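You operate a simulated robot arm through the tools that you are given. There is no shell and no other tool. Be economical: measure what you need, move in short steps, check, and stop when the job is done.

Carry out the task below with a simulated robot arm. There is one attempt and no reset: what you move stays moved.

JOB
Put one of the sample clumps from the clear end of the cover on the cover by the keypad.

The check looks at the end state, three seconds after you hand in, the way a careful person would. Anything else that was tipped, shoved, dropped, spilled or broken makes it a failure. Lids that push on must go on centred and level and be pressed home; caps that screw on are set level and turned clockwise until they are tight.

ROBOT AND FRAMES
A 6-joint arm with a two-finger parallel gripper, fixed in place. Base frame: the origin is at the foot of the arm, x ahead of it, y to its left, z up; the work surface is at about z = 650. Lengths are in mm, angles in degrees, forces in N, time in s.
With the tool pointing down near the work surface it reaches from about 220 to 660 mm from the base axis. Its first joint turns from -66.0 to 66.0 degrees. Payload 2.9 kg.
The TCP is the grasp point between the finger pads, 30 mm short of the fingertips. In the tool frame z runs along the fingers and y along their closing line. The gripper opens to 110 mm. The fingers are 20 mm wide and 10 mm thick; the gripper's body (48 by 112 mm) begins 55 mm behind the TCP.
Orientation is that of the tool frame in the base frame, as [roll, pitch, yaw] about the fixed x, y, z axes, in that order (R = Rz(yaw) Ry(pitch) Rx(roll)). With the fingers straight down and closing along the base's y, the tool's x points along the base's -x, its y along +y and its z along -z.

CONTROLS
- The arm moves only by the tool apply_moves. Its arguments are lists of equal length, an entry for each row: "translation": the shift along the tool's x, y, z in mm, a list of three; "rot": the turn, a rotation vector about the tool's x, y, z in degrees, a list of three; "gripper": the finger opening in mm, from 0 to 110. In form: {"translation": [[dx, dy, dz], ...], "rot": [[rx, ry, rz], ...], "gripper": [gripper, ...]}. A call has 1 to 8 rows; each row is the pose to reach, as a shift and turn from the pose commanded when the call began, along the tool's axes at that moment. A row lasts 0.2 s, in which the tool goes at most 50 mm and 8.6 degrees; a call with a longer step from one row to the next is refused whole, and so is a gripper value outside its range. A pose out of reach is approached as far as the arm can. The call stops where the force on the tool passes 40 N (or 10 N more than at its start, if that is more) or the arm is blocked; 0.2 s more then pass. The fingers move at their own pace (about 108 mm/s each) and stop on an object; they squeeze with about 42 N. The grip force told is the motor's: it shows also when the fingers shut on nothing. Time passes only in rows, and 0.2 s behind the last, so rows that repeat a pose let the fingers close. It gives the time, the measured TCP pose, the force on the tool (base axes), the opening and the grip force at its end, in the units of the frame above (readings bear some noise).
- Cameras (640 x 400 px; columns grow to the right, rows downward): "scene" is fixed at [80.3, 464.1, 1357.3]; the picture's right is [-0.50, -0.86, 0.00], its down [-0.71, 0.41, -0.57] and it looks along [0.49, -0.29, -0.82] (base axes); focal length 303 px, centre (320, 200). "wrist" rides on the gripper at [73, 17, -103] in the tool frame; the picture's right is [-0.23, 0.97, 0.00], its down [-0.76, -0.18, -0.62] and it looks along [-0.61, -0.14, 0.78] (tool axes); focal length 222 px, centre (320, 200).
- grab_frame(camera): a new picture of that camera. It takes no simulated time.
- pixel_to_xyz(camera, pixels): there is no depth. For up to 12 entries [column, row, z] of the newest picture of that camera ("zoom" is the newest enlarged one), the place [x, y] in the base frame at which the ray of that pixel passes the height z, good to about 2 mm. It takes no simulated time.
- enlarge(camera, box): a new picture of the part [left, top, right, bottom] of that camera's present view, enlarged. It takes no simulated time.
- sign_off(): hands the job in; it is judged then, once.

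Go step by step. Measure first, check grasps and placings, and put right what went wrong. The budget is 60 turns and 26 pictures, counting those below and the enlarged ones. Unless the task says otherwise, let go and move clear before handing in, and close with one line.

The tools are called as name(argument=value, ...) on one line, values as JSON. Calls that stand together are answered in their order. apply_moves: Moves the arm, as the interface text tells. Its arguments: {"type":"object","properties":{"translation":{"type":"array"},"rot":{"type":"array"},"gripper":{"type":"array"}},"required":["translation","rot","gripper"]} The other tools are called the same way: grab_frame (camera) takes a picture; pixel_to_xyz (camera, pixels) gives the place at which the rays of pixels pass given heights; enlarge (camera, box) takes an enlarged picture of a part of a camera's view; sign_off () hands the job in.

At the start:

```text
t: 0.0
tool_pos: [359.9, -98.6, 952.5]
orientation: [-179.8, 0.1, 179.9]
wrist_force: [0.2, -0.6, 0.2]
gripper_width: 110.1
grip_force: 0.0
```

scene: 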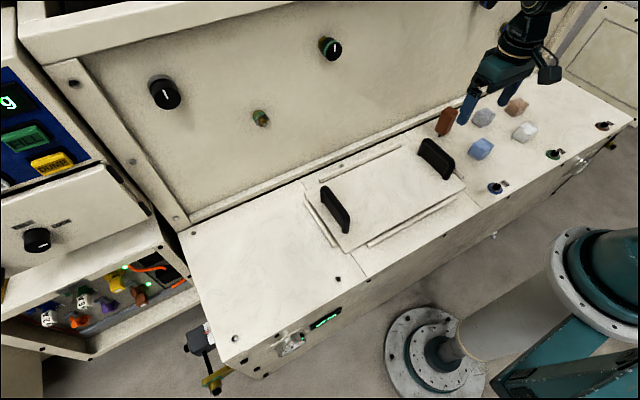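
wrist: 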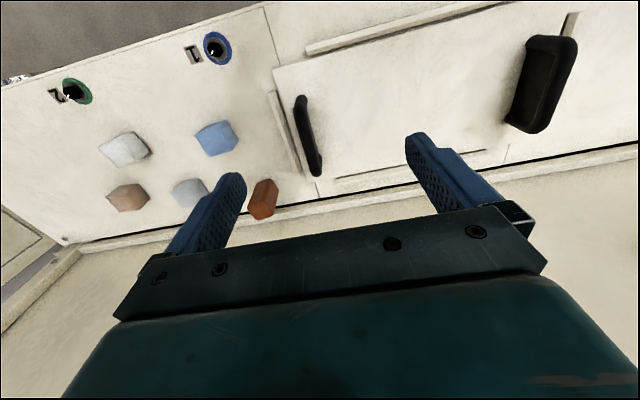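

The scene shows five clumps at the right end of the bench (about 440-525, 100-150), and the keypad is not yet clear. I'll enlarge both ends.

enlarge(camera="scene", box=[400, 60, 640, 210])

enlarge(camera="scene", box=[0, 60, 400, 400])

```text
2.67 times, centred on (520, 135) of scene
```

zoom: 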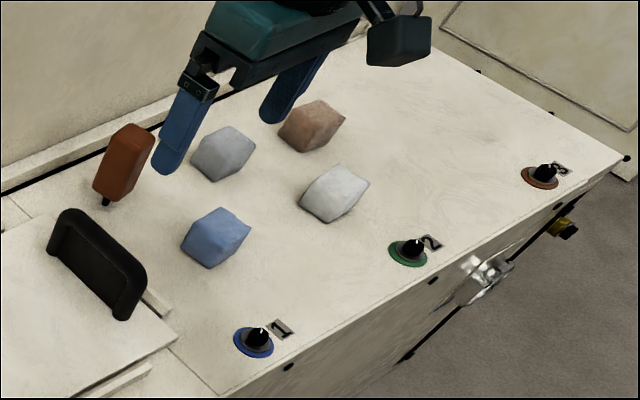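

```text
1.18 times, centred on (200, 230) of scene
```

zoom: 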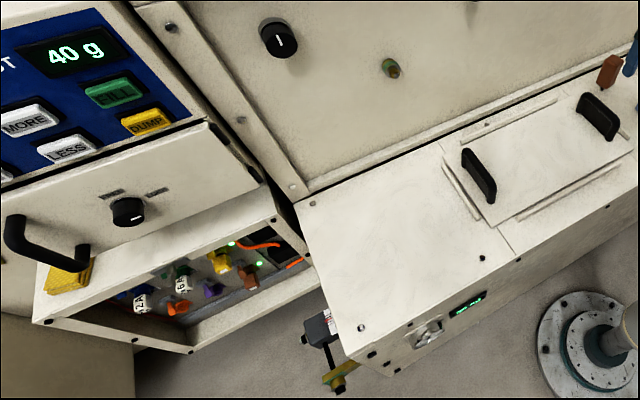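

The keypad with FILL/DUMP/MORE/LESS sits at the upper left, but I can't yet tell which surface the cover by it is. I'll measure positions and look closer.

enlarge(camera="scene", box=[0, 40, 210, 171])

enlarge(camera="scene", box=[180, 270, 400, 400])

pixel_to_xyz(camera="scene", pixels=[[180, 232, 650], [226, 362, 650], [365, 277, 650], [305, 190, 650], [636, 118, 650], [560, 75, 650], [480, 150, 665], [524, 132, 665], [483, 118, 665], [516, 107, 665], [90, 140, 700], [90, 140, 900]])

```text
3.05 times, centred on (105, 106) of scene
```

zoom: 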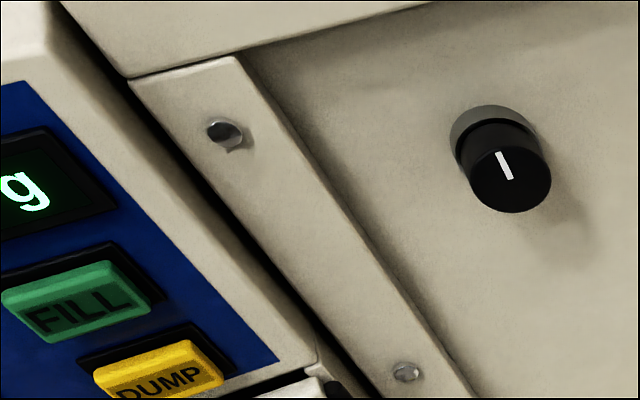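

```text
2.91 times, centred on (290, 335) of scene
```

zoom: 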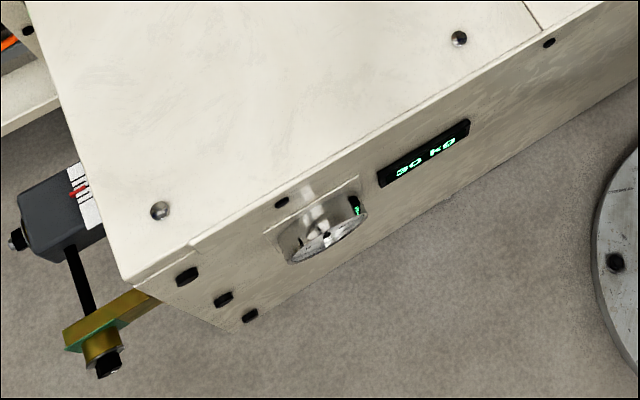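

```text
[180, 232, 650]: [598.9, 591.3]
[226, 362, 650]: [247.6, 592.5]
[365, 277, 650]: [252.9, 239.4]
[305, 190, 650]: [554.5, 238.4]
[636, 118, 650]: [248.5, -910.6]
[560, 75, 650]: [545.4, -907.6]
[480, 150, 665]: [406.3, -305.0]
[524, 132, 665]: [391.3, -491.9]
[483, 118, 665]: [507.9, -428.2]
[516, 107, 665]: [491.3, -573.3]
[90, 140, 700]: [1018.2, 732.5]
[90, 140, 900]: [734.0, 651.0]
```

Blue clump lies near (406,-305), reachable; the bare cover section by the keypad spans y 239-592, x 250-600. I'll move over the blue clump at height and look with the wrist camera.

apply_moves(translation=[[-9, -40, 16], [-18, -80, 32], [-27, -120, 48], [-36, -160, 64], [-46, -206, 80]], rot=[[0, 0, 0], [0, 0, 0], [0, 0, 0], [0, 0, 0], [0, 0, 0]], gripper=[110, 110, 110, 110, 110])

grab_frame(camera="wrist")

grab_frame(camera="scene")

```text
t: 1.2
tool_pos: [407.2, -304.9, 873.1]
orientation: [-180.0, 0.1, -180.0]
wrist_force: [-0.6, -0.5, -0.2]
gripper_width: 110.0
grip_force: 0.1
```

```text
19 pictures are left
```

wrist: 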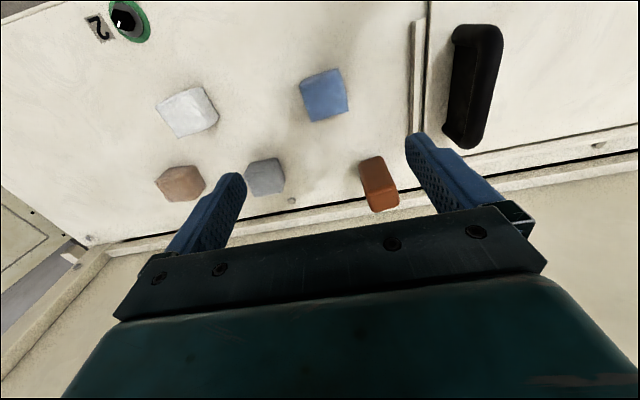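

```text
18 pictures are left
```

scene: 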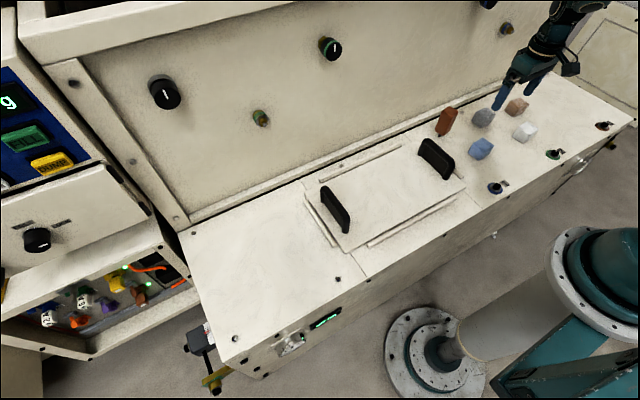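

The wrist view shows the blue clump at about (323,95) with the handle at (470,85) and red piece at (378,183) well apart. I'll zoom for exact corners.

enlarge(camera="wrist", box=[240, 40, 440, 165])

enlarge(camera="scene", box=[420, 90, 580, 190])

pixel_to_xyz(camera="wrist", pixels=[[299, 84, 680], [338, 68, 680], [306, 122, 680], [348, 106, 680], [323, 95, 680], [323, 95, 690], [418, 100, 650], [453, 100, 700]])

```text
3.20 times, centred on (340, 102) of wrist
```

zoom: 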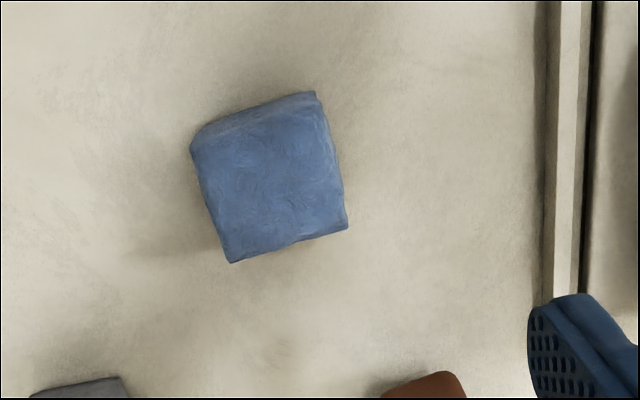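

```text
4.00 times, centred on (500, 140) of scene
```

zoom: 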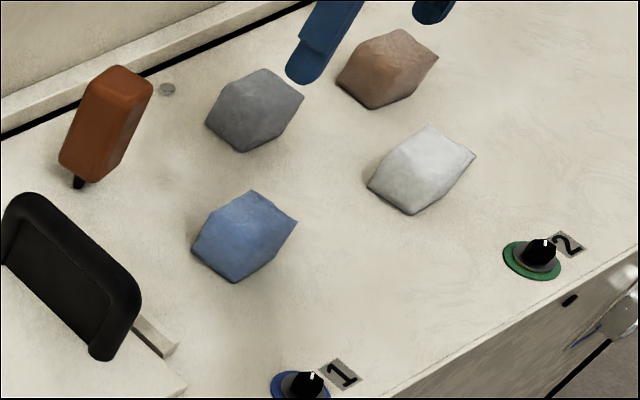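

```text
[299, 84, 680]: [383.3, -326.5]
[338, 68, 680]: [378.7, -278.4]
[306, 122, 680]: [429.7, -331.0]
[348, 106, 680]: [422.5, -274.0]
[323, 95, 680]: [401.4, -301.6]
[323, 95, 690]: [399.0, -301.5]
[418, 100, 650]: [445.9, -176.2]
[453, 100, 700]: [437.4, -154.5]
```

The clump is about 50 mm across, centred near (404,-303), and fits the open fingers without turning. I'll descend to TCP z≈686.

apply_moves(translation=[[3, 2, 40], [3, 2, 80], [3, 2, 115], [3, 2, 145], [3, 2, 170], [3, 2, 187], [3, 2, 187]], rot=[[0, 0, 0], [0, 0, 0], [0, 0, 0], [0, 0, 0], [0, 0, 0], [0, 0, 0], [0, 0, 0]], gripper=[110, 110, 110, 110, 110, 110, 110])

enlarge(camera="scene", box=[420, 90, 580, 190])

grab_frame(camera="wrist")

```text
t: 2.8
tool_pos: [402.1, -302.3, 686.4]
orientation: [-180.0, 0.0, 179.9]
wrist_force: [0.4, -0.2, -0.6]
gripper_width: 110.3
grip_force: 0.0
```

```text
4.00 times, centred on (500, 140) of scene
```

zoom: 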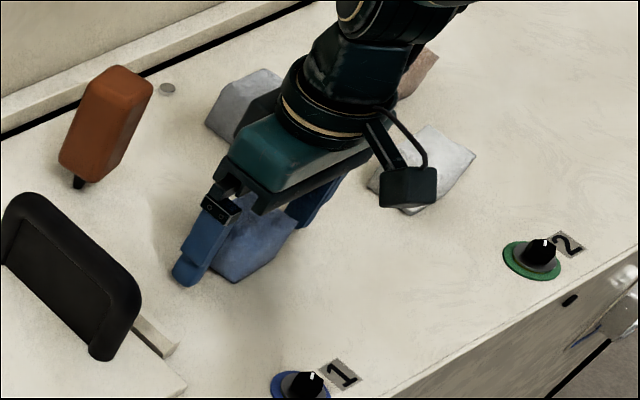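

```text
14 pictures are left
```

wrist: 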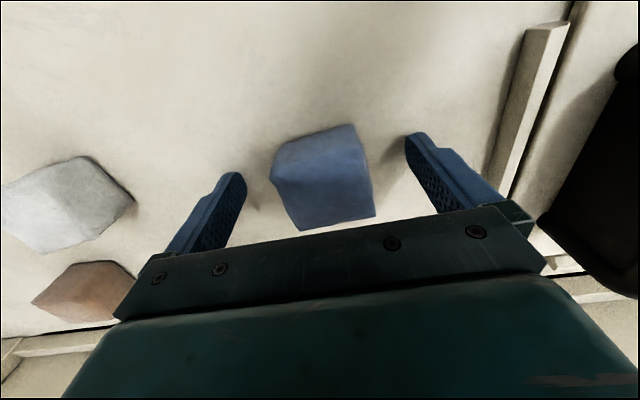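

The clump sits between the fingers in the wrist view (275-375, 125-230). Closing now.

apply_moves(translation=[[0, 0, 0], [0, 0, 0], [0, 0, 0], [0, 0, 0]], rot=[[0, 0, 0], [0, 0, 0], [0, 0, 0], [0, 0, 0]], gripper=[70, 40, 20, 20])

```text
t: 3.8
tool_pos: [401.2, -303.0, 685.9]
orientation: [-179.9, -0.1, 179.8]
wrist_force: [-0.4, 0.1, 0.2]
gripper_width: 55.0
grip_force: 42.1
```

The fingers stopped at 55 mm with 42 N, so the clump is held. Lifting 150 mm and checking.

apply_moves(translation=[[0, 0, -10], [0, 0, -30], [0, 0, -60], [0, 0, -90], [0, 0, -120], [0, 0, -150]], rot=[[0, 0, 0], [0, 0, 0], [0, 0, 0], [0, 0, 0], [0, 0, 0], [0, 0, 0]], gripper=[20, 20, 20, 20, 20, 20])

grab_frame(camera="wrist")

```text
t: 5.2
tool_pos: [403.1, -300.6, 836.9]
orientation: [-179.8, 0.0, 179.8]
wrist_force: [-0.7, 0.3, -0.4]
gripper_width: 55.0
grip_force: 42.3
```

```text
13 pictures are left
```

wrist: 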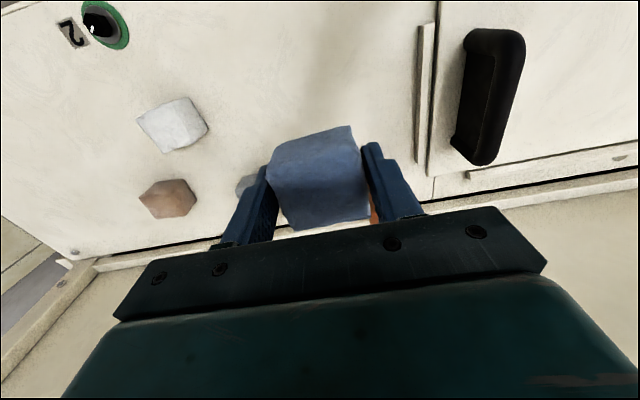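

The clump is up and held between the pads. I'll carry it along +y at this height, over the handles.

apply_moves(translation=[[0, 25, 0], [0, 65, 0], [0, 110, 0], [0, 155, 0], [0, 200, 0], [0, 245, 0], [0, 290, 0], [0, 330, 0]], rot=[[0, 0, 0], [0, 0, 0], [0, 0, 0], [0, 0, 0], [0, 0, 0], [0, 0, 0], [0, 0, 0], [0, 0, 0]], gripper=[20, 20, 20, 20, 20, 20, 20, 20])

apply_moves(translation=[[0, 40, 0], [0, 85, 0], [0, 130, 0], [0, 175, 0], [0, 220, 0], [0, 265, 0], [0, 310, 0], [0, 340, 0]], rot=[[0, 0, 0], [0, 0, 0], [0, 0, 0], [0, 0, 0], [0, 0, 0], [0, 0, 0], [0, 0, 0], [0, 0, 0]], gripper=[20, 20, 20, 20, 20, 20, 20, 20])

grab_frame(camera="scene")

grab_frame(camera="wrist")

```text
t: 7.0
tool_pos: [405.0, 27.8, 836.6]
orientation: [-179.9, 0.0, 180.0]
wrist_force: [-1.0, -0.8, -0.3]
gripper_width: 54.5
grip_force: 42.0
```

```text
t: 8.8
tool_pos: [403.2, 368.3, 833.8]
orientation: [-180.0, 0.0, 179.9]
wrist_force: [0.2, 0.4, 0.0]
gripper_width: 54.6
grip_force: 42.3
```

```text
12 pictures are left
```

scene: 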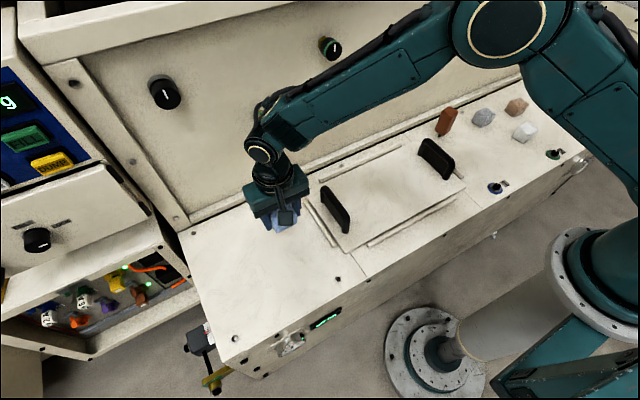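

```text
11 pictures are left
```

wrist: 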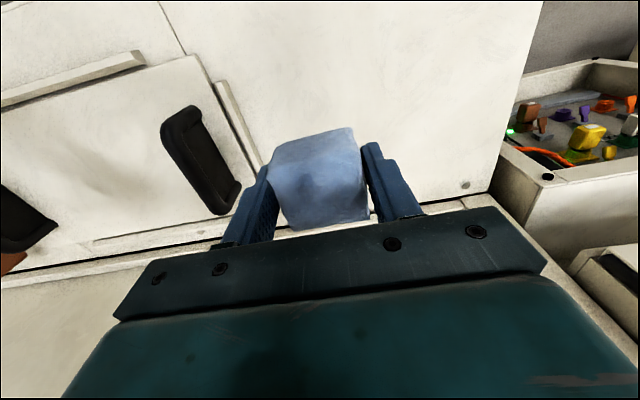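

The clump is above the bare cover section. I'll shift 70 mm further toward the keypad and lower to just above contact height.

apply_moves(translation=[[-4, 35, 0], [-7, 70, 0], [-7, 70, 35], [-7, 70, 70], [-7, 70, 105], [-7, 70, 130], [-7, 70, 143], [-7, 70, 143]], rot=[[0, 0, 0], [0, 0, 0], [0, 0, 0], [0, 0, 0], [0, 0, 0], [0, 0, 0], [0, 0, 0], [0, 0, 0]], gripper=[20, 20, 20, 20, 20, 20, 20, 20])

```text
t: 10.6
tool_pos: [410.7, 433.8, 693.6]
orientation: [-180.0, 0.0, 179.8]
wrist_force: [0.0, -0.6, -0.1]
gripper_width: 53.8
grip_force: 42.3
```

The tool is at z 693.6 with no contact; the grasp was at 686. I'll lower slowly the last bit.

apply_moves(translation=[[0, 0, 3], [0, 0, 5], [0, 0, 7], [0, 0, 7]], rot=[[0, 0, 0], [0, 0, 0], [0, 0, 0], [0, 0, 0]], gripper=[20, 20, 20, 20])

enlarge(camera="scene", box=[180, 180, 340, 280])

```text
t: 11.6
tool_pos: [409.9, 436.5, 685.4]
orientation: [-179.9, 0.0, -180.0]
wrist_force: [-1.1, -0.9, 3.4]
gripper_width: 54.6
grip_force: 41.3
```

```text
4.00 times, centred on (260, 230) of scene
```

zoom: 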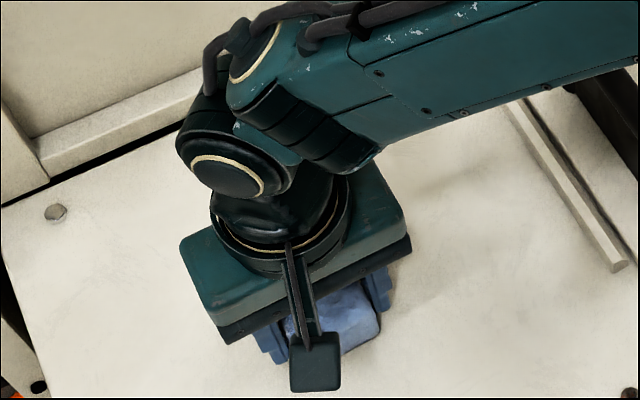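

A 3.4 N upward force shows the clump resting on the cover. Opening, then rising.

apply_moves(translation=[[0, 0, 0], [0, 0, 0], [0, 0, 0], [0, 0, -20], [0, 0, -50], [0, 0, -90], [0, 0, -135], [0, 0, -180]], rot=[[0, 0, 0], [0, 0, 0], [0, 0, 0], [0, 0, 0], [0, 0, 0], [0, 0, 0], [0, 0, 0], [0, 0, 0]], gripper=[70, 95, 95, 95, 95, 95, 95, 95])

apply_moves(translation=[[0, -40, 0], [0, -85, 0], [0, -130, 0], [0, -175, 0], [0, -220, 0], [0, -260, 0]], rot=[[0, 0, 0], [0, 0, 0], [0, 0, 0], [0, 0, 0], [0, 0, 0], [0, 0, 0]], gripper=[95, 95, 95, 95, 95, 95])

grab_frame(camera="scene")

```text
t: 13.4
tool_pos: [410.1, 437.0, 866.4]
orientation: [-179.9, 0.0, 179.9]
wrist_force: [-1.3, -0.2, 0.4]
gripper_width: 95.2
grip_force: 0.2
```

```text
t: 14.8
tool_pos: [409.4, 177.6, 867.4]
orientation: [-179.9, 0.0, 180.0]
wrist_force: [0.4, -0.3, -0.3]
gripper_width: 95.0
grip_force: 0.1
```

```text
9 pictures are left
```

scene: 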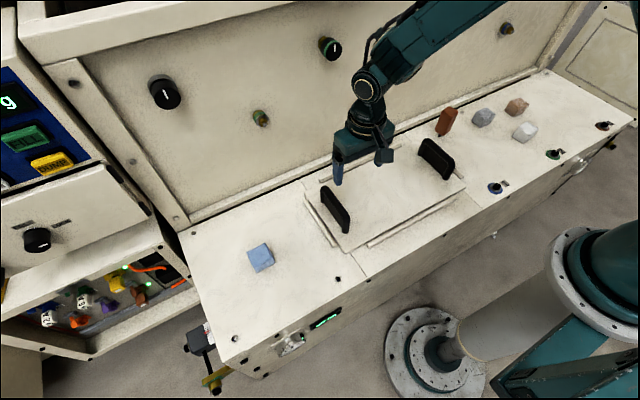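

The blue clump rests at (260,257) on the cover end by the keypad, and the other clumps, the red piece and the lid look unmoved. The arm is clear, so I'm handing in.

sign_off()

```text
The job is handed in.
```

I put the blue clump on the bare cover section at the keypad end. The job didn't name the surfaces exactly: I took the "clear end" to be the right end where the clumps were, and the "cover by the keypad" to be that left section.
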